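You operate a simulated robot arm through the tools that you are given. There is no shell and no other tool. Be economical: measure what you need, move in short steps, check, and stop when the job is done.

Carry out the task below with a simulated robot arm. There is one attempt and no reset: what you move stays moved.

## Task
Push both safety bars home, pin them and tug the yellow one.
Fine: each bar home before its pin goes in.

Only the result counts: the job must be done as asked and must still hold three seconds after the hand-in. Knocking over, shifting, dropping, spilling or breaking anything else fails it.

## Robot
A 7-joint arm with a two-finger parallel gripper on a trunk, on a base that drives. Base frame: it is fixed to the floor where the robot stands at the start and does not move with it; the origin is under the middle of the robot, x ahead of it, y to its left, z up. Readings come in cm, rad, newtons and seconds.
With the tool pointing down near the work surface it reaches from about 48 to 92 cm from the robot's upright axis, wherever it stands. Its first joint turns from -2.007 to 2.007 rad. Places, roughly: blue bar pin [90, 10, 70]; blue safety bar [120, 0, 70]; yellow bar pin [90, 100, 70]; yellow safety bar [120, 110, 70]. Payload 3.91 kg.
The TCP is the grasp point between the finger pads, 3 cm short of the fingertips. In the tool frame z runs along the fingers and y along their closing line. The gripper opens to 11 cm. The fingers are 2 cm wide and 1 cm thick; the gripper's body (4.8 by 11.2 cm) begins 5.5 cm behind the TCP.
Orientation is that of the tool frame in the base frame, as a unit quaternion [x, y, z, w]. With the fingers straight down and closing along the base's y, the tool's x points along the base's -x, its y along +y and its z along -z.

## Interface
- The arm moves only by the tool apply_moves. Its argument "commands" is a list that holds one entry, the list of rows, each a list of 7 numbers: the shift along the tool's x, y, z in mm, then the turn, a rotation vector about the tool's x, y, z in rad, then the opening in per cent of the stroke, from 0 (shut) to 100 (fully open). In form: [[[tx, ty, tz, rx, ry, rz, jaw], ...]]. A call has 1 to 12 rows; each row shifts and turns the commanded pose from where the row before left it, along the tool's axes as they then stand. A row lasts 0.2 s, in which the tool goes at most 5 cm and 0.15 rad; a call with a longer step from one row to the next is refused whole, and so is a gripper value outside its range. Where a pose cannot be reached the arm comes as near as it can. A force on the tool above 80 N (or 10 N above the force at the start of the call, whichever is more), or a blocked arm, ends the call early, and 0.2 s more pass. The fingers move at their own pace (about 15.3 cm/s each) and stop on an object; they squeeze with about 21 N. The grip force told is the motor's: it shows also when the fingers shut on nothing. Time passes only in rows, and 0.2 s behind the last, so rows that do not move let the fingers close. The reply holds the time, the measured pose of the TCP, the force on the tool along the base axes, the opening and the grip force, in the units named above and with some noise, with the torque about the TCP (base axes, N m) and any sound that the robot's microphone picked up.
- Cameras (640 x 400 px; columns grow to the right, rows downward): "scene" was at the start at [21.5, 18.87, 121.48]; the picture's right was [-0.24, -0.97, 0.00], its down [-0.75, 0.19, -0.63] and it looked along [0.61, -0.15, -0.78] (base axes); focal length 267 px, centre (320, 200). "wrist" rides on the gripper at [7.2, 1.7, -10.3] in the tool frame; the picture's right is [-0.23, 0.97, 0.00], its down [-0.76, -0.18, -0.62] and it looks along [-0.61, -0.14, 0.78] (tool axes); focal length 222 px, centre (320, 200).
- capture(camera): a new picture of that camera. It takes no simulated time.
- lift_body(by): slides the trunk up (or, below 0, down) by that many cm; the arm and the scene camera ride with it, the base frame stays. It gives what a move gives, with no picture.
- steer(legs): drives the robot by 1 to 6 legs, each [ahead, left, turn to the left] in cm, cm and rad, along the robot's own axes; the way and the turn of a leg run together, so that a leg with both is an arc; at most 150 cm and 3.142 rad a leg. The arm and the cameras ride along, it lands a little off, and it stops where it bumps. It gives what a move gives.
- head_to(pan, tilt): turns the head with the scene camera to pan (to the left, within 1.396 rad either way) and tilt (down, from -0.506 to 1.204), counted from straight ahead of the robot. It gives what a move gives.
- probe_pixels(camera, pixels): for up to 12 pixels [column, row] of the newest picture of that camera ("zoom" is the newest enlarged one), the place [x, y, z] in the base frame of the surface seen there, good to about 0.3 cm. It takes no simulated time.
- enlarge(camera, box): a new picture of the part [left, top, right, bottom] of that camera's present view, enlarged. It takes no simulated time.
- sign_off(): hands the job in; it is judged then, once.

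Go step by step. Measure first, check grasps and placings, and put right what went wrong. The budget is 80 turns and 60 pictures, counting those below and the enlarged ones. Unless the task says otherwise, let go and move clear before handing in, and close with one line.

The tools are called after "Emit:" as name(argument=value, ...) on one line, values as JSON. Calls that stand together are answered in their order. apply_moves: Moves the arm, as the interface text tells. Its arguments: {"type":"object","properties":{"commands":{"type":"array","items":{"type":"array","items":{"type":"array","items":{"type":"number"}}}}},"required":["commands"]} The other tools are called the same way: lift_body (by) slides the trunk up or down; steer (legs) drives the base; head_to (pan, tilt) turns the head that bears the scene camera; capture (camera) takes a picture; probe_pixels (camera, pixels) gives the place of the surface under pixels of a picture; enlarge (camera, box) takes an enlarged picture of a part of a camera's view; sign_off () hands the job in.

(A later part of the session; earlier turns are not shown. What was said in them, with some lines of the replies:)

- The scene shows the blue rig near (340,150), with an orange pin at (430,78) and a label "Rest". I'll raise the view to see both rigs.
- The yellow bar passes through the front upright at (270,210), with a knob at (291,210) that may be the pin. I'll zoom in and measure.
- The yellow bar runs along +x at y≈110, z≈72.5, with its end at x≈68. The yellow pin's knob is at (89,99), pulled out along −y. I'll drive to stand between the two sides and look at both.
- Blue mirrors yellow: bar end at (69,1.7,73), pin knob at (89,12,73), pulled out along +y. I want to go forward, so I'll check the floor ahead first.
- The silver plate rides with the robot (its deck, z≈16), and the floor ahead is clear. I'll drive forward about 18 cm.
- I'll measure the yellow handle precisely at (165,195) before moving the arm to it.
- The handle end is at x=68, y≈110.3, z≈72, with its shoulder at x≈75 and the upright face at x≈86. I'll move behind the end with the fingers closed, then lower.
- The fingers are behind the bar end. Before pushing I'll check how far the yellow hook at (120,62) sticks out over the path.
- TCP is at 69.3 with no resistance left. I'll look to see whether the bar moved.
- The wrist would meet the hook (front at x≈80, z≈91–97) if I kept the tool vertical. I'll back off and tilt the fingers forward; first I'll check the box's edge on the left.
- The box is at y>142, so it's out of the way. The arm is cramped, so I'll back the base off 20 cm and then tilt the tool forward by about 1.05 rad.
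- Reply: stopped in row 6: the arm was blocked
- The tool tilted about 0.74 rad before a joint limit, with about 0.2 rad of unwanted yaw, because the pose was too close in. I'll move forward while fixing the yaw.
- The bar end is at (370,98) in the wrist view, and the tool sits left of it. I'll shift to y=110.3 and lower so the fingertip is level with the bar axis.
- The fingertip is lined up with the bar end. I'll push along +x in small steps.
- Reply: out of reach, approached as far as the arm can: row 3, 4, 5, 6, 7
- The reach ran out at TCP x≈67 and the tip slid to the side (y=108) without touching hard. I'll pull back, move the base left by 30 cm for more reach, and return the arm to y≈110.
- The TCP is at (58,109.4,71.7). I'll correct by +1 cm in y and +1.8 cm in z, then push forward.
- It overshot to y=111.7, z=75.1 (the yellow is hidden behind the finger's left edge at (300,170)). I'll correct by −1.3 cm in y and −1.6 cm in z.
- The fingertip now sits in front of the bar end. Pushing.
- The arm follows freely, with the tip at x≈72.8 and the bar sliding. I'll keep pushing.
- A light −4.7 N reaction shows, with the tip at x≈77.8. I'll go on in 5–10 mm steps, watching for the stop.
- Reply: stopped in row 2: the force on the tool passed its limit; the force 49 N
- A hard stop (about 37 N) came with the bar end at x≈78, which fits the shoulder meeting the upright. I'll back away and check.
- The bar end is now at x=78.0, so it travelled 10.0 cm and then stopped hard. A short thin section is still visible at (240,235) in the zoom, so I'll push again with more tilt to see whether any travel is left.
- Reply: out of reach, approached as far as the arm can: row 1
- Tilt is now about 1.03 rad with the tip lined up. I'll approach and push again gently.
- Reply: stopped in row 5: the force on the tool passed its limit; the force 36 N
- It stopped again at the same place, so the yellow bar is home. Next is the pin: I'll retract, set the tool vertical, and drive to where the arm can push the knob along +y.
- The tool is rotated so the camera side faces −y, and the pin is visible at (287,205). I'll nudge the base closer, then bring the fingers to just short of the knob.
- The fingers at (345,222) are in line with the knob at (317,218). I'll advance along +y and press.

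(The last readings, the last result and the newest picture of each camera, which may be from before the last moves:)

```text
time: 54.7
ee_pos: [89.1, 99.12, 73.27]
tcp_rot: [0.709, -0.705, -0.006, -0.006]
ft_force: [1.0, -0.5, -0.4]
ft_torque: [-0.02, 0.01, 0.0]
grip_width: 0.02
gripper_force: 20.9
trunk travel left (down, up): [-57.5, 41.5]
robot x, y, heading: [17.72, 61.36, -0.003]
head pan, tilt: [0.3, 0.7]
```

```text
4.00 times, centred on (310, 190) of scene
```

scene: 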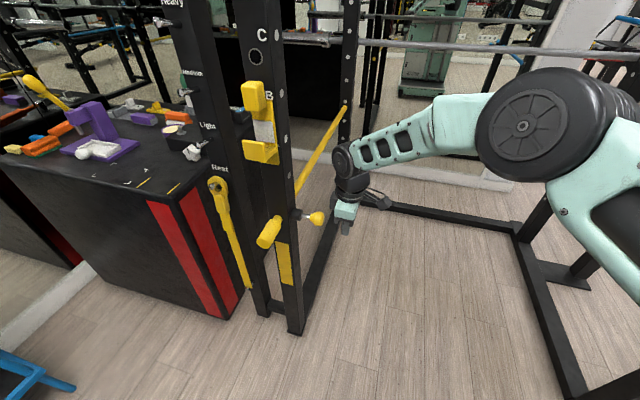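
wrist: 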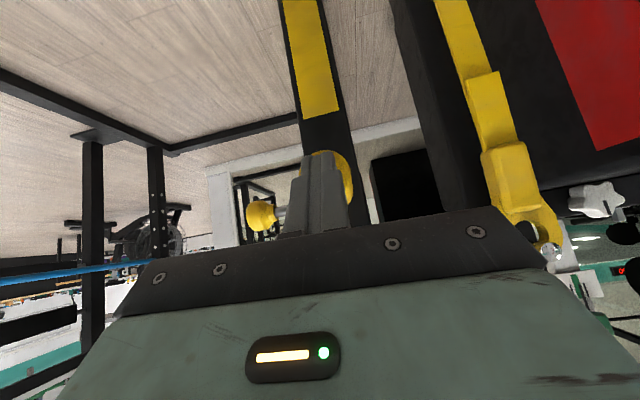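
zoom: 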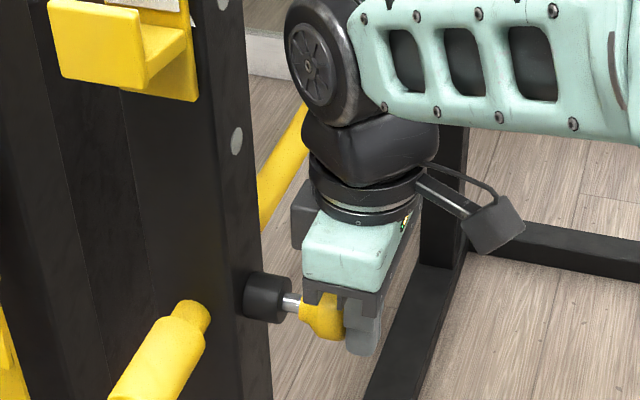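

The finger touches the knob at (325,318) in the zoom, and the stem is partly in. I'll keep pressing.

Emit:
apply_moves(commands=[[[-5, 0, 0, 0, 0, 0, 0], [-5, 0, 0, 0, 0, 0, 0], [-5, 0, 0, 0, 0, 0, 0], [-5, 0, 0, 0, 0, 0, 0], [-5, 0, 0, 0, 0, 0, 0], [0, 0, 0, 0, 0, 0, 0]]])

Emit:
enlarge(camera="scene", box=[230, 140, 390, 240])

```text
time: 55.7
ee_pos: [89.49, 99.52, 73.12]
tcp_rot: [-0.706, 0.709, 0.001, -0.007]
ft_force: [-2.9, -17.6, 5.7]
ft_torque: [0.09, -0.04, -0.19]
grip_width: 0.01
gripper_force: 21.1
trunk travel left (down, up): [-57.5, 41.5]
robot x, y, heading: [17.31, 61.35, -0.01]
head pan, tilt: [0.3, 0.7]
stopped in row 4: the force on the tool passed its limit (the readings are from after the stop); the commanded pose is now the measured one
```

```text
4.00 times, centred on (310, 190) of scene
```

zoom: 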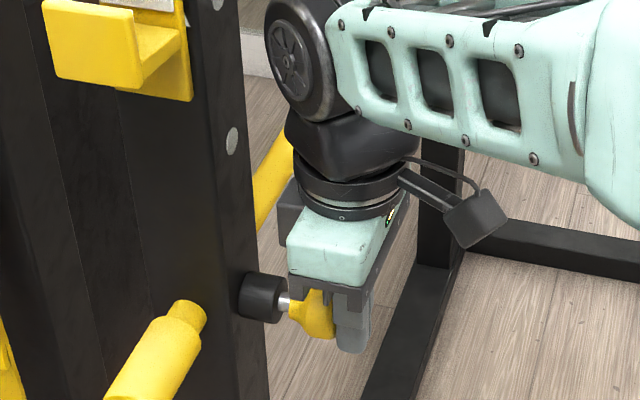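

It stopped with more than 80 N at TCP y≈99.5, and some stem still shows. I'll measure the knob and collar, having backed off a little.

Emit:
apply_moves(commands=[[[20, 0, 0, 0, 0, 0, 0], [40, 0, 0, 0, 0, 0, 0], [40, 0, 0, 0, 0, 0, 0], [0, 0, 0, 0, 0, 0, 0]]])

Emit:
enlarge(camera="scene", box=[250, 180, 346, 240])

Emit:
probe_pixels(camera="zoom", pixels=[[450, 240], [420, 240], [390, 240], [370, 240], [340, 235], [300, 230], [120, 310], [175, 245], [200, 215], [100, 370]])

```text
time: 56.7
ee_pos: [89.4, 89.79, 73.28]
tcp_rot: [-0.706, 0.708, 0.003, -0.005]
ft_force: [0.2, -0.5, 1.7]
ft_torque: [0.01, 0.01, -0.03]
grip_width: 0.0
gripper_force: 20.7
trunk travel left (down, up): [-57.5, 41.5]
robot x, y, heading: [17.91, 61.57, -0.001]
head pan, tilt: [0.3, 0.7]
```

```text
6.67 times, centred on (298, 210) of scene
```

zoom: 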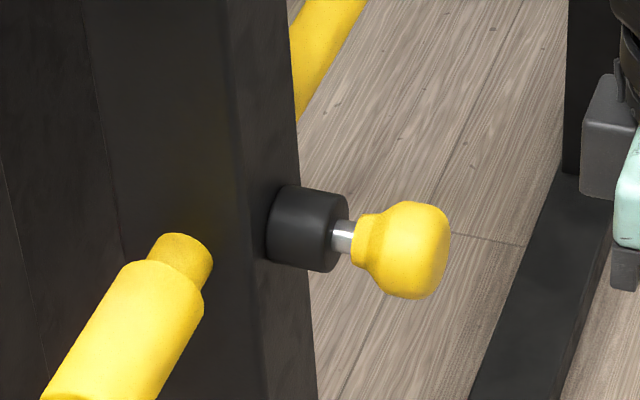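

```text
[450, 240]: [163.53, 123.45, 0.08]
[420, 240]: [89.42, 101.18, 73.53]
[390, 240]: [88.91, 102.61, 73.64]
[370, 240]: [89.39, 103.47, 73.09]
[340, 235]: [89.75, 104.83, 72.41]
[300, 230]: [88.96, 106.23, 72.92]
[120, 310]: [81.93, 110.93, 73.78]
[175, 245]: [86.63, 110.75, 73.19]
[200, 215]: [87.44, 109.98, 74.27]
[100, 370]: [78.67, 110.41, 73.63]
```

The pin moved in by about 1.3 cm and stays there, with about 0.9 cm of stem visible. I'll look at the rear upright, where the bar ends, and at the blue pin as it was, for comparison.

Emit:
enlarge(camera="scene", box=[310, 60, 406, 120])

Emit:
head_to(pan=-0.7, tilt=0.6)

Emit:
capture(camera="scene")

```text
6.67 times, centred on (358, 90) of scene
```

zoom: 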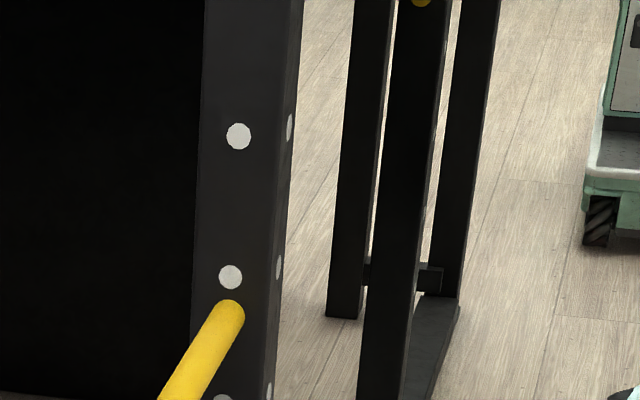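

```text
time: 57.9
ee_pos: [89.37, 89.89, 73.25]
tcp_rot: [-0.705, 0.709, 0.002, -0.006]
ft_force: [0.5, -0.5, 0.1]
ft_torque: [-0.03, -0.02, 0.01]
grip_width: 0.0
gripper_force: 21.2
trunk travel left (down, up): [-57.5, 41.5]
robot x, y, heading: [17.36, 61.16, -0.006]
head pan, tilt: [-0.7, 0.6]
```

```text
24 pictures are left
```

scene: 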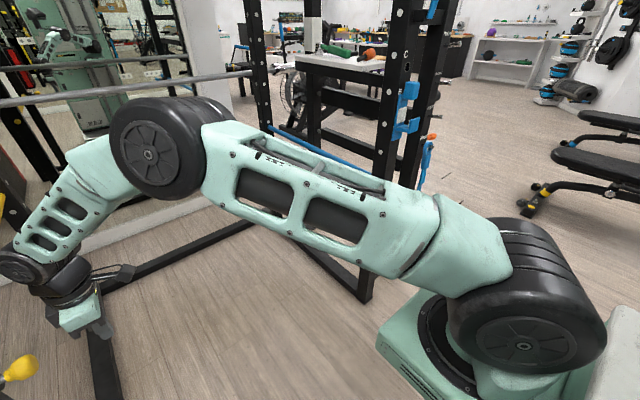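

Emit:
probe_pixels(camera="zoom", pixels=[[200, 350], [220, 325], [230, 310], [236, 303], [230, 277], [250, 320]])

```text
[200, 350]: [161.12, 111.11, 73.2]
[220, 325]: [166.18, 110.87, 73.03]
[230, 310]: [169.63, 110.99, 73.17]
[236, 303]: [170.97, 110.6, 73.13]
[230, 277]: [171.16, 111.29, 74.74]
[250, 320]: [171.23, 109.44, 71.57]
```

The bar reaches the rear upright, and both readings say it's at its hard stop. Next I'll tug the yellow bar: rotate the tool back, drive back and left, then tilt forward to grip the handle.

Emit:
apply_moves(commands=[[[0, 0, 0, 0, 0, 0.15, 0], [0, 0, 0, 0, 0, 0.15, 0], [0, 0, 0, 0, 0, 0.15, 0], [0, 0, 0, 0, 0, 0.15, 0], [0, 0, 0, 0, 0, 0.15, 0], [0, 0, 0, 0, 0, 0.15, 0], [0, 0, 0, 0, 0, 0.15, 0], [0, 0, 0, 0, 0, 0.15, 0], [0, 0, 0, 0, 0, 0.15, 0], [0, 0, 0, 0, 0, 0.15, 0], [0, 0, 0, 0, 0, 0.07, 0], [0, 0, 0, 0, 0, 0, 0]]])

Emit:
steer(legs=[[-25, 0, 0], [0, 20, 0]])

Emit:
apply_moves(commands=[[[0, 0, 0, 0, -0.15, 0, 0], [0, 0, 0, 0, -0.15, 0, 0], [0, 0, 0, 0, -0.15, 0, 0], [0, 0, 0, 0, -0.15, 0, 0], [0, 0, 0, 0, -0.15, 0, 0], [0, 0, 0, 0, -0.15, 0, 0], [0, 0, 0, 0, -0.13, 0, 0], [0, 0, 0, 0, 0, 0, 0]]])

Emit:
capture(camera="wrist")

```text
time: 60.5
ee_pos: [89.31, 89.78, 73.13]
tcp_rot: [0.001, 1.0, -0.003, -0.006]
ft_force: [-0.2, -0.2, -0.2]
ft_torque: [-0.02, 0.03, 0.03]
grip_width: 0.0
gripper_force: 20.7
trunk travel left (down, up): [-57.5, 41.5]
robot x, y, heading: [17.82, 61.25, -0.004]
head pan, tilt: [-0.7, 0.6]
```

```text
time: 63.6
ee_pos: [64.23, 110.14, 73.22]
tcp_rot: [-0.001, 1.0, -0.002, -0.005]
ft_force: [-0.5, -1.1, 0.3]
ft_torque: [-0.01, 0.0, 0.0]
grip_width: 0.01
gripper_force: 20.7
trunk travel left (down, up): [-57.5, 41.5]
robot x, y, heading: [-7.27, 81.25, -0.003]
head pan, tilt: [-0.7, 0.6]
```

```text
time: 65.4
ee_pos: [64.26, 110.38, 73.29]
tcp_rot: [-0.002, 0.872, -0.001, 0.489]
ft_force: [0.2, -0.3, -0.1]
ft_torque: [0.0, -0.01, 0.03]
grip_width: 0.0
gripper_force: 20.8
trunk travel left (down, up): [-57.5, 41.5]
robot x, y, heading: [-7.18, 81.03, -0.004]
head pan, tilt: [-0.7, 0.6]
```

```text
23 pictures are left
```

wrist: 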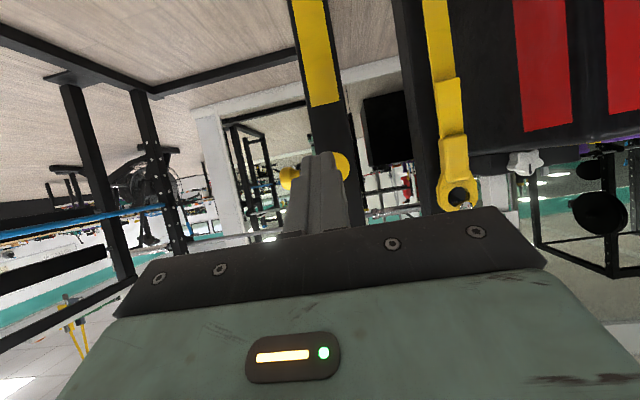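

The tool is in line with the bar. I'll open the jaws, lower 1 cm, bring the base forward 9 cm, then check.

Emit:
apply_moves(commands=[[[8.6, 4, 5, 0, 0, 0, 70], [0, 0, 0, 0, 0, 0, 70], [0, 0, 0, 0, 0, 0, 70]]])

Emit:
steer(legs=[[8, 0, 0]])

Emit:
capture(camera="wrist")

```text
time: 66.2
ee_pos: [64.06, 110.57, 72.08]
tcp_rot: [-0.002, 0.873, -0.003, 0.487]
ft_force: [0.2, -0.3, 0.1]
ft_torque: [0.01, 0.01, 0.02]
grip_width: 7.7
gripper_force: 0.1
trunk travel left (down, up): [-57.5, 41.5]
robot x, y, heading: [-7.48, 81.27, -0.0]
head pan, tilt: [-0.7, 0.6]
```

```text
time: 67.2
ee_pos: [72.4, 110.63, 72.18]
tcp_rot: [-0.001, 0.873, -0.003, 0.487]
ft_force: [1.3, -0.6, 0.6]
ft_torque: [0.0, -0.01, -0.05]
grip_width: 7.69
gripper_force: 0.1
trunk travel left (down, up): [-57.5, 41.5]
robot x, y, heading: [1.34, 81.52, -0.004]
head pan, tilt: [-0.7, 0.6]
```

```text
22 pictures are left
```

wrist: 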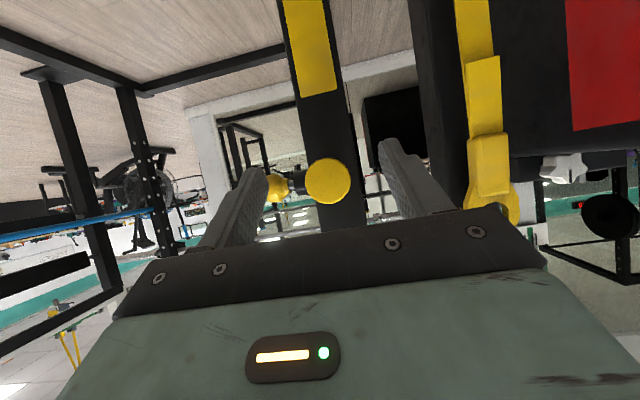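

The handle at (327,180) is centred between the fingers. I'll advance 8 cm and close on it.

Emit:
apply_moves(commands=[[[-20.8, 0, 34, 0, 0, 0, 70], [-20.8, 0, 34, 0, 0, 0, 70], [0, 0, 0, 0, 0, 0, 70], [0, 0, 0, 0, 0, 0, 10], [0, 0, 0, 0, 0, 0, 10], [0, 0, 0, 0, 0, 0, 10]]])

Emit:
capture(camera="wrist")

```text
time: 68.6
ee_pos: [80.35, 110.53, 72.21]
tcp_rot: [-0.002, 0.873, -0.004, 0.487]
ft_force: [-5.8, -18.9, 1.8]
ft_torque: [-0.45, 0.45, 1.08]
grip_width: 3.77
gripper_force: 44.8
trunk travel left (down, up): [-57.5, 41.5]
robot x, y, heading: [0.72, 81.62, -0.004]
head pan, tilt: [-0.7, 0.6]
```

```text
21 pictures are left
```

wrist: 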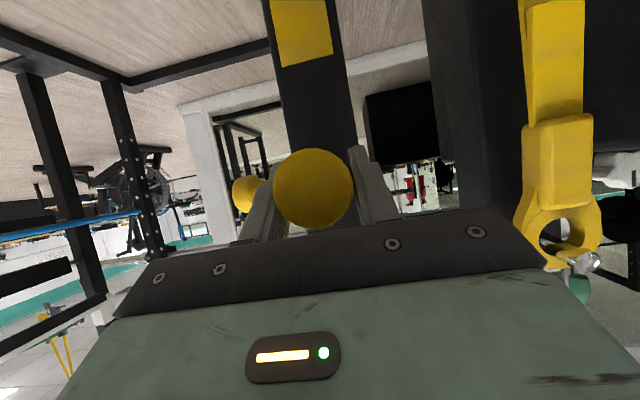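

It's gripped (width 3.77). I'll tug along −x in small steps and watch the force.

Emit:
apply_moves(commands=[[[2.6, 0, -4.3, 0, 0, 0, 10], [2.6, 0, -4.3, 0, 0, 0, 10], [2.6, 0, -4.3, 0, 0, 0, 10], [0, 0, 0, 0, 0, 0, 10]]])

```text
time: 69.6
ee_pos: [79.27, 110.47, 72.3]
tcp_rot: [0.0, 0.872, -0.002, 0.49]
ft_force: [70.6, 5.8, -10.0]
ft_torque: [0.06, -0.21, 1.68]
grip_width: 3.78
gripper_force: 44.6
trunk travel left (down, up): [-57.5, 41.5]
robot x, y, heading: [0.8, 81.34, -0.006]
head pan, tilt: [-0.7, 0.6]
```

A pull of 70 N is holding and the bar resists, so the pin is engaged. I'll relax, open, and check that the bar stayed.

Emit:
apply_moves(commands=[[[-2.6, 0, 4.3, 0, 0, 0, 10], [-2.6, 0, 4.3, 0, 0, 0, 10], [0, 0, 0, 0, 0, 0, 70], [0, 0, 0, 0, 0, 0, 70], [20.8, 0, -34, 0, 0, 0, 70], [20.8, 0, -34, 0, 0, 0, 70], [20.8, 0, -34, 0, 0, 0, 70], [20.8, 0, -34, 0, 0, 0, 0], [0, 0, 0, 0, 0, 0, 0]]])

Emit:
steer(legs=[[0, -30, 0]])

Emit:
head_to(pan=0.6, tilt=0.6)

Emit:
capture(camera="scene")

```text
time: 71.8
ee_pos: [65.76, 108.18, 72.21]
tcp_rot: [0.019, 0.872, -0.018, 0.489]
ft_force: [0.8, 0.2, 1.0]
ft_torque: [0.01, -0.02, -0.05]
grip_width: 0.0
gripper_force: 21.3
trunk travel left (down, up): [-57.5, 41.5]
robot x, y, heading: [1.02, 81.77, 0.003]
head pan, tilt: [-0.7, 0.6]
stopped in row 9: the arm was blocked; the commanded pose is now the measured one
```

```text
time: 73.9
ee_pos: [65.88, 78.35, 72.27]
tcp_rot: [0.022, 0.872, -0.016, 0.488]
ft_force: [0.5, -0.4, -0.5]
ft_torque: [-0.02, -0.02, 0.01]
grip_width: 0.01
gripper_force: 20.6
trunk travel left (down, up): [-57.5, 41.5]
robot x, y, heading: [0.97, 51.73, -0.013]
head pan, tilt: [-0.7, 0.6]
```

```text
time: 75.3
ee_pos: [65.81, 78.25, 72.36]
tcp_rot: [0.023, 0.871, -0.018, 0.49]
ft_force: [0.9, 0.6, 0.1]
ft_torque: [-0.01, 0.0, 0.03]
grip_width: 0.0
gripper_force: 20.8
trunk travel left (down, up): [-57.5, 41.5]
robot x, y, heading: [0.4, 51.8, -0.013]
head pan, tilt: [0.6, 0.6]
```

```text
20 pictures are left
```

scene: 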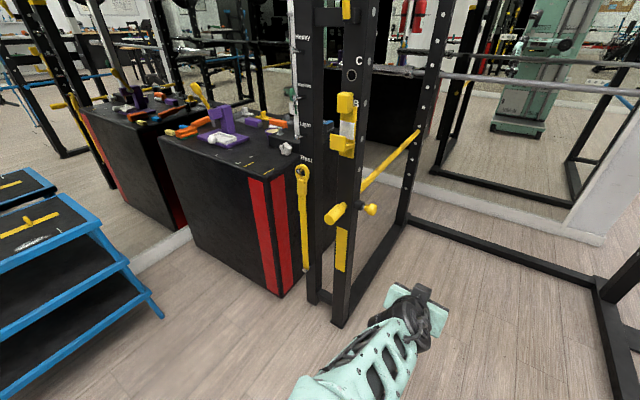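

Emit:
enlarge(camera="scene", box=[310, 185, 390, 235])

Emit:
probe_pixels(camera="zoom", pixels=[[150, 250], [175, 215], [200, 200], [250, 160], [280, 145], [490, 185], [465, 180], [440, 175], [420, 165], [395, 160], [145, 240], [300, 150]])

```text
8.00 times, centred on (350, 210) of scene
```

zoom: 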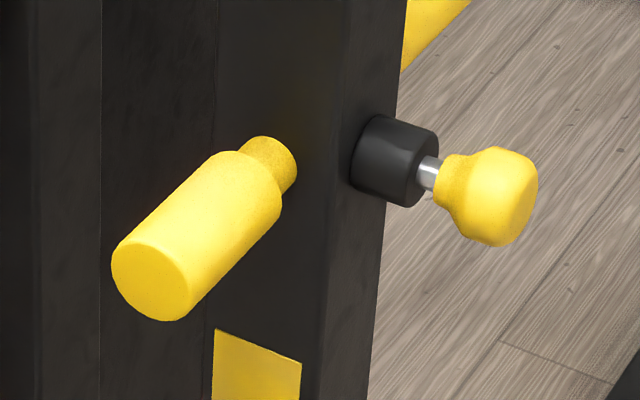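

```text
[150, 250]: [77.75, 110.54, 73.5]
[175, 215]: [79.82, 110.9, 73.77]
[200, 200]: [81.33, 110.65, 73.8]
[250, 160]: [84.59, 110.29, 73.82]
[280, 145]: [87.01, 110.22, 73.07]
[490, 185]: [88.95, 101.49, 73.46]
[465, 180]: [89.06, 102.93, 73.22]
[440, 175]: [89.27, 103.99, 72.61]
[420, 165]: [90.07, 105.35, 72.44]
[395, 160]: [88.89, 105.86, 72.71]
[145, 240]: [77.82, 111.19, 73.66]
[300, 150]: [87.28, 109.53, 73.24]
```

The yellow bar stayed at x=77.8 under the tug, so yellow is done. Next is blue: I'll drive back and right, keeping the tool tilted forward.

Emit:
steer(legs=[[-12, 0, 0.012], [0, -65, 0]])

Emit:
head_to(pan=0.2, tilt=0.6)

Emit:
capture(camera="wrist")

Emit:
capture(camera="scene")

```text
time: 79.8
ee_pos: [53.64, 13.41, 72.23]
tcp_rot: [0.02, 0.872, -0.015, 0.489]
ft_force: [-0.6, -0.6, -0.4]
ft_torque: [0.0, 0.01, 0.01]
grip_width: 0.02
gripper_force: 20.9
trunk travel left (down, up): [-57.5, 41.5]
robot x, y, heading: [-10.97, -13.9, -0.007]
head pan, tilt: [0.6, 0.6]
```

```text
time: 80.7
ee_pos: [53.76, 13.44, 72.2]
tcp_rot: [0.02, 0.872, -0.016, 0.489]
ft_force: [-0.2, 0.9, 0.4]
ft_torque: [0.04, 0.03, -0.02]
grip_width: 0.0
gripper_force: 20.4
trunk travel left (down, up): [-57.5, 41.5]
robot x, y, heading: [-11.42, -13.71, -0.005]
head pan, tilt: [0.201, 0.6]
```

```text
18 pictures are left
```

wrist: 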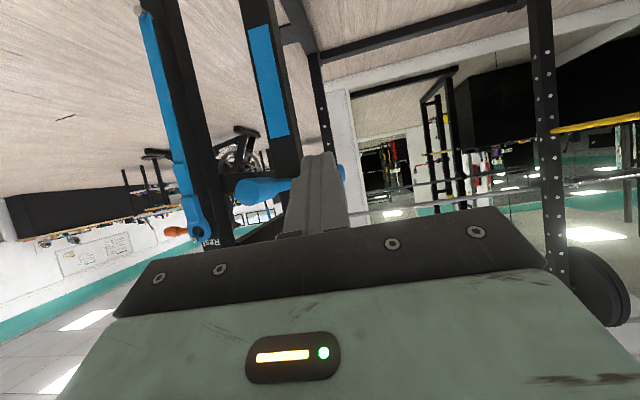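

```text
17 pictures are left
```

scene: 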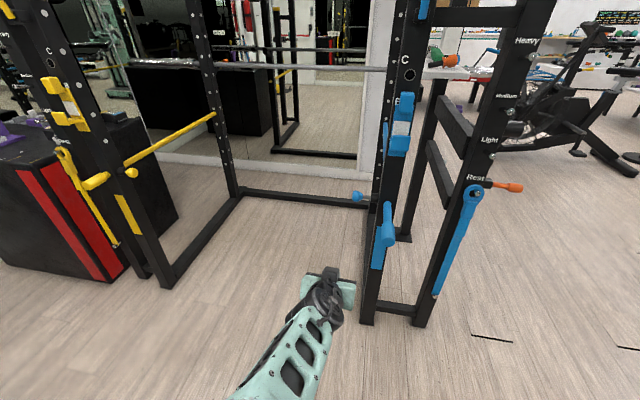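

The blue handle is visible at (387,235). Measuring it.

Emit:
probe_pixels(camera="scene", pixels=[[387, 240], [382, 236], [387, 228], [388, 218], [392, 240], [386, 206], [356, 197], [365, 197], [371, 290], [395, 150]])

Emit:
apply_moves(commands=[[[0, -40, 0, 0, 0, 0, 0], [0, -40, 0, 0, 0, 0, 0], [0, -44, 0, 0, 0, 0, 0], [0, 0, 0, 0, 0, 0, 0]]])

Emit:
capture(camera="wrist")

```text
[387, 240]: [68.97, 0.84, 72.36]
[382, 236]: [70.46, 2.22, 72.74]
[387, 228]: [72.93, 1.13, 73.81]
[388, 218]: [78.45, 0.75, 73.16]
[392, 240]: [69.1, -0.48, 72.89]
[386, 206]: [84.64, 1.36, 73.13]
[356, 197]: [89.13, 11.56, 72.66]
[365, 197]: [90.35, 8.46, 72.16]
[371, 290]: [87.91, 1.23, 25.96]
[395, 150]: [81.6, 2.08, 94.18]
```

```text
time: 81.7
ee_pos: [53.08, 0.86, 72.29]
tcp_rot: [0.019, 0.872, -0.015, 0.489]
ft_force: [0.5, 0.5, 0.2]
ft_torque: [0.02, 0.0, -0.04]
grip_width: 0.0
gripper_force: 21.2
trunk travel left (down, up): [-57.5, 41.5]
robot x, y, heading: [-11.34, -13.67, -0.005]
head pan, tilt: [0.201, 0.6]
```

```text
16 pictures are left
```

wrist: 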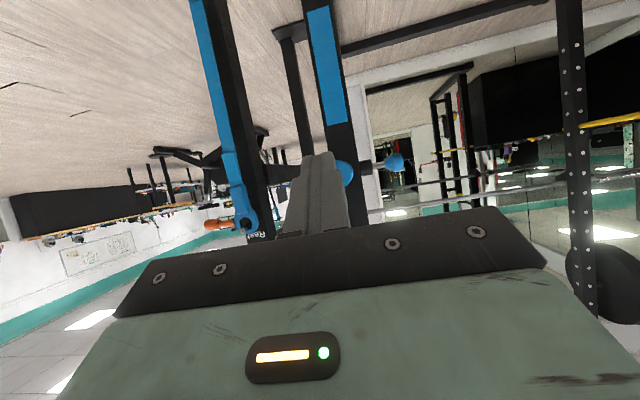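

The blue bar axis is at y≈0.9, its end at x≈69. I'll fix the small yaw, drive forward 9 cm, and push with the arm.

Emit:
apply_moves(commands=[[[0, 0, 0, -0.034, 0, -0.02, 0], [0, 0, 0, 0, 0, 0, 0]]])

Emit:
steer(legs=[[9, 0, 0]])

Emit:
capture(camera="wrist")

```text
time: 82.3
ee_pos: [53.03, 0.89, 72.46]
tcp_rot: [0.002, 0.872, -0.005, 0.489]
ft_force: [0.7, 0.6, -0.9]
ft_torque: [-0.05, -0.03, 0.03]
grip_width: 0.0
gripper_force: 20.9
trunk travel left (down, up): [-57.5, 41.5]
robot x, y, heading: [-11.53, -13.84, -0.006]
head pan, tilt: [0.201, 0.6]
```

```text
time: 83.4
ee_pos: [62.11, 1.02, 72.32]
tcp_rot: [0.001, 0.872, -0.005, 0.489]
ft_force: [-0.6, 0.9, -0.2]
ft_torque: [0.01, 0.0, -0.02]
grip_width: 0.02
gripper_force: 20.9
trunk travel left (down, up): [-57.5, 41.5]
robot x, y, heading: [-2.33, -14.06, -0.003]
head pan, tilt: [0.201, 0.6]
```

```text
15 pictures are left
```

wrist: 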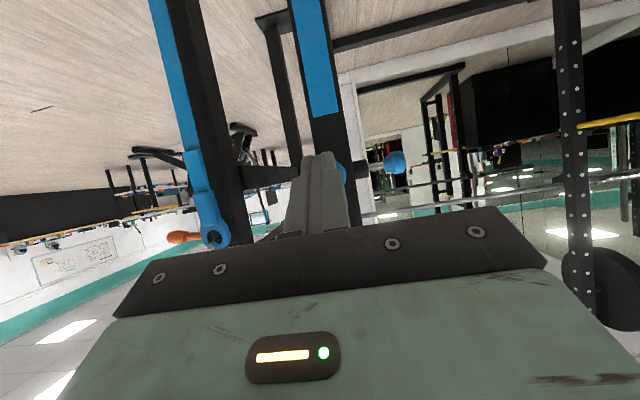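

The tip covers the bar end. I'll push 11 cm along +x.

Emit:
apply_moves(commands=[[[-10.4, 0, 17, 0, 0, 0, 0], [-10.4, 0, 17, 0, 0, 0, 0], [-5.2, 0, 8.5, 0, 0, 0, 0], [-5.2, 0, 8.5, 0, 0, 0, 0], [-5.2, 0, 8.5, 0, 0, 0, 0], [-5.2, 0, 8.5, 0, 0, 0, 0], [-5.2, 0, 8.5, 0, 0, 0, 0], [-5.2, 0, 8.5, 0, 0, 0, 0], [-5.2, 0, 8.5, 0, 0, 0, 0], [0, 0, 0, 0, 0, 0, 0]]])

Emit:
apply_moves(commands=[[[-3, 0, 5, 0, 0, 0, 0], [-3, 0, 5, 0, 0, 0, 0], [-3, 0, 5, 0, 0, 0, 0], [-3, 0, 5, 0, 0, 0, 0], [-3, 0, 5, 0, 0, 0, 0], [-3, 0, 5, 0, 0, 0, 0], [-3, 0, 5, 0, 0, 0, 0], [-3, 0, 5, 0, 0, 0, 0], [0, 0, 0, 0, 0, 0, 0]]])

Emit:
capture(camera="wrist")

```text
time: 85.6
ee_pos: [73.14, 0.81, 72.61]
tcp_rot: [0.002, 0.872, -0.005, 0.489]
ft_force: [1.1, -0.8, -1.0]
ft_torque: [-0.03, -0.03, 0.02]
grip_width: 0.02
gripper_force: 21.0
trunk travel left (down, up): [-57.5, 41.5]
robot x, y, heading: [-2.54, -13.7, -0.0]
head pan, tilt: [0.201, 0.6]
```

```text
time: 86.9
ee_pos: [75.34, 0.84, 72.36]
tcp_rot: [0.002, 0.874, -0.005, 0.485]
ft_force: [-35.8, -7.1, 27.1]
ft_torque: [0.0, -0.56, -0.16]
grip_width: 0.0
gripper_force: 21.3
trunk travel left (down, up): [-57.5, 41.5]
robot x, y, heading: [-2.04, -13.77, -0.003]
head pan, tilt: [0.201, 0.6]
stopped in row 6: the force on the tool passed its limit (the readings are from after the stop); the commanded pose is now the measured one
```

```text
14 pictures are left
```

wrist: 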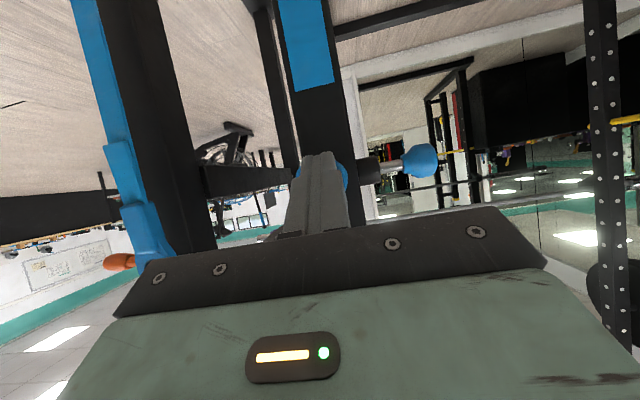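

The blue bar hit the same kind of hard stop with its tip at x≈78.4. I'll retract, set the tool vertical, and drive to the blue pin position, looking back to confirm.

Emit:
apply_moves(commands=[[[20, 0, -34, 0, 0, 0, 0], [20, 0, -34, 0, 0, 0, 0], [20, 0, -34, 0, 0, 0, 0], [0, 0, 0, 0, 0.15, 0, 0], [0, 0, 0, 0, 0.15, 0, 0], [0, 0, 0, 0, 0.15, 0, 0], [0, 0, 0, 0, 0.15, 0, 0], [0, 0, 0, 0, 0.15, 0, 0], [0, 0, 0, 0, 0.15, 0, 0], [0, 0, 0, 0, 0.11, 0, 0], [0, 0, 0, 0, 0, 0, 0]]])

Emit:
steer(legs=[[0, 64, 0], [17, 0, 0]])

Emit:
head_to(pan=-0.5, tilt=0.6)

Emit:
capture(camera="scene")

```text
time: 89.3
ee_pos: [63.79, 1.11, 72.22]
tcp_rot: [0.004, 1.0, -0.005, 0.0]
ft_force: [0.0, 0.0, 0.9]
ft_torque: [-0.04, -0.01, -0.02]
grip_width: 0.02
gripper_force: 21.3
trunk travel left (down, up): [-57.5, 41.5]
robot x, y, heading: [-2.16, -13.62, -0.0]
head pan, tilt: [0.201, 0.6]
```

```text
time: 93.9
ee_pos: [81.24, 64.62, 72.39]
tcp_rot: [0.001, 1.0, -0.005, 0.0]
ft_force: [0.3, -0.1, -0.7]
ft_torque: [0.04, 0.01, 0.02]
grip_width: 0.01
gripper_force: 21.1
trunk travel left (down, up): [-57.5, 41.5]
robot x, y, heading: [15.09, 49.68, -0.0]
head pan, tilt: [0.201, 0.6]
```

```text
time: 95.0
ee_pos: [81.23, 64.64, 72.38]
tcp_rot: [0.001, 1.0, -0.005, 0.0]
ft_force: [0.4, -1.0, -0.3]
ft_torque: [0.01, -0.01, 0.03]
grip_width: 0.0
gripper_force: 21.1
trunk travel left (down, up): [-57.5, 41.5]
robot x, y, heading: [14.95, 49.84, 0.002]
head pan, tilt: [-0.499, 0.6]
```

```text
13 pictures are left
```

scene: 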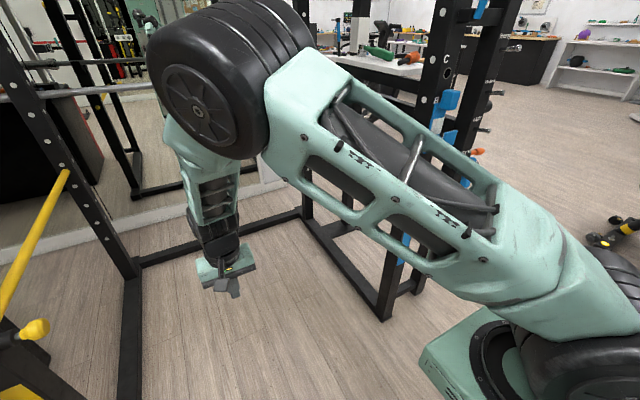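

The arm is clear. I'll swing the fingers to (89.4, 20) in front of the blue knob.

Emit:
apply_moves(commands=[[[-8.2, -44, -1, 0, 0, 0, 0], [-8.2, -44, -1, 0, 0, 0, 0], [-8.2, -44, -1, 0, 0, 0, 0], [-8.2, -44, -1, 0, 0, 0, 0], [-8.2, -44, -1, 0, 0, 0, 0], [-8.2, -44, -1, 0, 0, 0, 0], [-8.2, -44, -1, 0, 0, 0, 0], [-8.2, -44, -1, 0, 0, 0, 0], [-8.2, -44, 0, 0, 0, 0, 0], [-8.2, -40, 0, 0, 0, 0, 0], [0, 0, 0, 0, 0, 0, 0]]])

Emit:
apply_moves(commands=[[[0, 0, 0, 0, 0, 0.15, 0], [0, 0, 0, 0, 0, 0.15, 0], [0, 0, 0, 0, 0, 0.15, 0], [0, 0, 0, 0, 0, 0.15, 0], [0, 0, 0, 0, 0, 0.15, 0], [0, 0, 0, 0, 0, 0.15, 0], [0, 0, 0, 0, 0, 0.15, 0], [0, 0, 0, 0, 0, 0.15, 0], [0, 0, 0, 0, 0, 0.15, 0], [0, 0, 0, 0, 0, 0.15, 0], [0, 0, 0, 0, 0, 0.07, 0], [0, 0, 0, 0, 0, 0, 0]]])

Emit:
capture(camera="scene")

```text
time: 97.4
ee_pos: [89.14, 20.89, 73.44]
tcp_rot: [0.001, 1.0, -0.005, 0.001]
ft_force: [0.1, 0.5, 0.5]
ft_torque: [-0.04, -0.01, -0.02]
grip_width: 0.0
gripper_force: 21.4
trunk travel left (down, up): [-57.5, 41.5]
robot x, y, heading: [15.39, 49.07, -0.002]
head pan, tilt: [-0.499, 0.6]
```

```text
time: 100.0
ee_pos: [89.26, 21.03, 73.53]
tcp_rot: [0.709, 0.706, -0.002, 0.003]
ft_force: [1.1, -0.4, 0.3]
ft_torque: [0.0, 0.0, 0.01]
grip_width: 0.0
gripper_force: 21.2
trunk travel left (down, up): [-57.5, 41.5]
robot x, y, heading: [15.27, 49.4, 0.002]
head pan, tilt: [-0.499, 0.6]
```

```text
12 pictures are left
```

scene: 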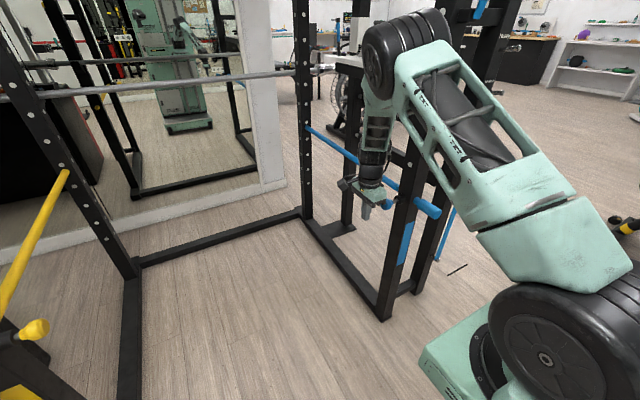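

The fingers are in place at (368,210), but the elbow at (405,60) is near the blue upright. Checking clearances and the bar.

Emit:
probe_pixels(camera="scene", pixels=[[375, 60], [440, 20], [430, 45], [375, 110], [390, 145], [436, 211], [425, 200], [475, 60], [365, 210], [345, 185], [410, 100], [405, 175]])

Emit:
enlarge(camera="scene", box=[320, 130, 464, 220])

```text
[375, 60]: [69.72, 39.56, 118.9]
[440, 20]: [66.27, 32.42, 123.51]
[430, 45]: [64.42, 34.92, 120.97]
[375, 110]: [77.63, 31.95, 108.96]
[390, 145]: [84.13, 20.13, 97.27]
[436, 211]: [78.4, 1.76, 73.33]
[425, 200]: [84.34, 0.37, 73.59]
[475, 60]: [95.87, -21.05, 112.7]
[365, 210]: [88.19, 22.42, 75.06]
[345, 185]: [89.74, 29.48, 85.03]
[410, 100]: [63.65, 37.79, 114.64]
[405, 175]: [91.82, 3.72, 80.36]
```

```text
4.44 times, centred on (392, 175) of scene
```

zoom: 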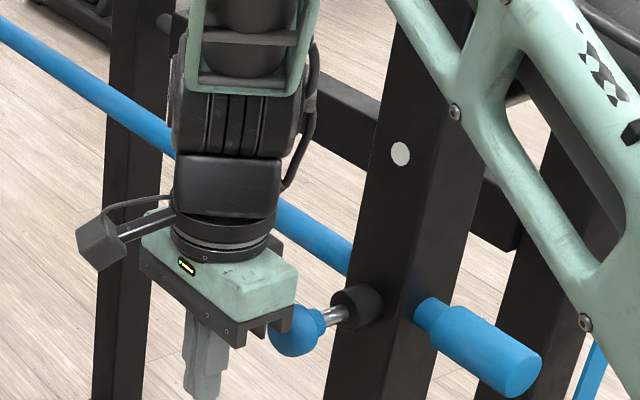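

Clearances are fine: the elbow is at y>32, and the blue bar end is at x≈78.3, so it's home. Pushing the blue pin along −y.

Emit:
apply_moves(commands=[[[-30, 0, 2, 0, 0, 0, 0], [-30, 0, 2, 0, 0, 0, 0], [-5, 0, 0, 0, 0, 0, 0], [-5, 0, 0, 0, 0, 0, 0], [-5, 0, 0, 0, 0, 0, 0], [-5, 0, 0, 0, 0, 0, 0], [-5, 0, 0, 0, 0, 0, 0], [-5, 0, 0, 0, 0, 0, 0], [-5, 0, 0, 0, 0, 0, 0], [-5, 0, 0, 0, 0, 0, 0], [0, 0, 0, 0, 0, 0, 0]]])

Emit:
enlarge(camera="scene", box=[320, 130, 464, 220])

```text
time: 102.4
ee_pos: [89.32, 11.76, 73.06]
tcp_rot: [0.706, 0.708, 0.0, 0.0]
ft_force: [-6.1, 42.5, 5.6]
ft_torque: [-0.06, -0.03, 0.46]
grip_width: 0.01
gripper_force: 21.5
trunk travel left (down, up): [-57.5, 41.5]
robot x, y, heading: [15.12, 49.77, 0.005]
head pan, tilt: [-0.499, 0.6]
```

```text
4.44 times, centred on (392, 175) of scene
```

zoom: 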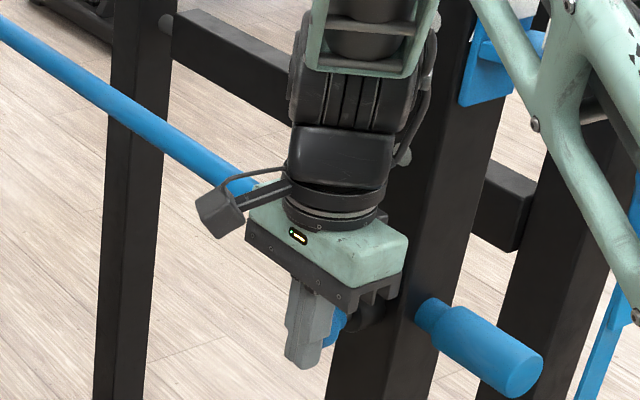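

There's 42 N at y=11.76, about mirroring yellow. One more firm press, then I'll back off and look.

Emit:
apply_moves(commands=[[[-5, 0, 0, 0, 0, 0, 0], [-5, 0, 0, 0, 0, 0, 0], [0, 0, 0, 0, 0, 0, 0]]])

Emit:
apply_moves(commands=[[[20, 0, 0, 0, 0, 0, 0], [45, 0, 0, 0, 0, 0, 0], [45, 0, 0, 0, 0, 0, 0], [45, 0, 0, 0, 0, 0, 0], [45, 0, 0, 0, 0, 0, 0], [0, 0, 0, 0, 0, 0, 0]]])

Emit:
enlarge(camera="scene", box=[360, 160, 456, 220])

Emit:
probe_pixels(camera="zoom", pixels=[[180, 280], [210, 275], [225, 270], [240, 262], [260, 255], [500, 350], [540, 350], [400, 280], [320, 265], [480, 320]])

```text
time: 103.2
ee_pos: [89.64, 11.83, 72.91]
tcp_rot: [0.701, 0.713, 0.003, -0.009]
ft_force: [0.6, 12.3, 2.7]
ft_torque: [-0.08, -0.02, 0.12]
grip_width: 0.0
gripper_force: 21.5
trunk travel left (down, up): [-57.5, 41.5]
robot x, y, heading: [15.05, 49.52, 0.004]
head pan, tilt: [-0.499, 0.6]
stopped in row 3: the force on the tool passed its limit (the readings are from after the stop); the commanded pose is now the measured one
```

```text
time: 104.6
ee_pos: [89.18, 31.67, 73.19]
tcp_rot: [0.703, 0.711, 0.002, -0.008]
ft_force: [-0.7, -0.5, -0.1]
ft_torque: [0.03, -0.01, -0.01]
grip_width: 0.02
gripper_force: 20.5
trunk travel left (down, up): [-57.5, 41.5]
robot x, y, heading: [14.96, 49.33, 0.002]
head pan, tilt: [-0.499, 0.6]
```

```text
6.67 times, centred on (408, 190) of scene
```

zoom: 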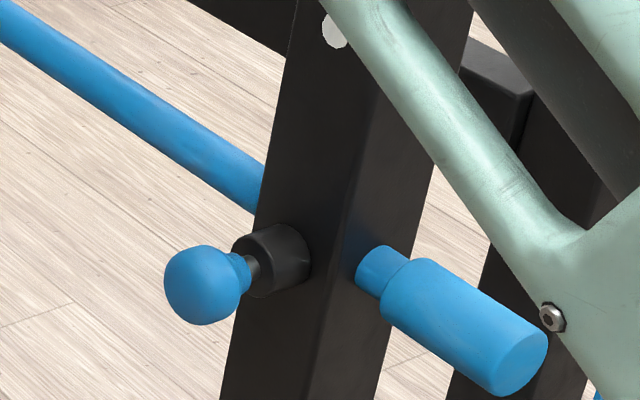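

```text
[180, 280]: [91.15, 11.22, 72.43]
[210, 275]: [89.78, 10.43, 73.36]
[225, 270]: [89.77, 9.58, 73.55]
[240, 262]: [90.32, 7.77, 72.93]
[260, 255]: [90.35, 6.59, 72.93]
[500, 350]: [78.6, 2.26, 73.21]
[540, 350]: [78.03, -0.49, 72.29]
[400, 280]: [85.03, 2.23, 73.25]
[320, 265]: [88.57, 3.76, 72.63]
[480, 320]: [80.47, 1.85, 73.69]
```

Both bars sit at the same stop (ends at x≈78). Both pins are in by the same depth, the yellow bar held under a 70 N tug, and the arm is clear. Handing in.

Emit:
sign_off()

```text
The job is handed in.
```

Both bars are pushed home against their stops and pinned, each bar before its pin. The yellow bar stayed put under a 70 N tug, and the job is handed in.
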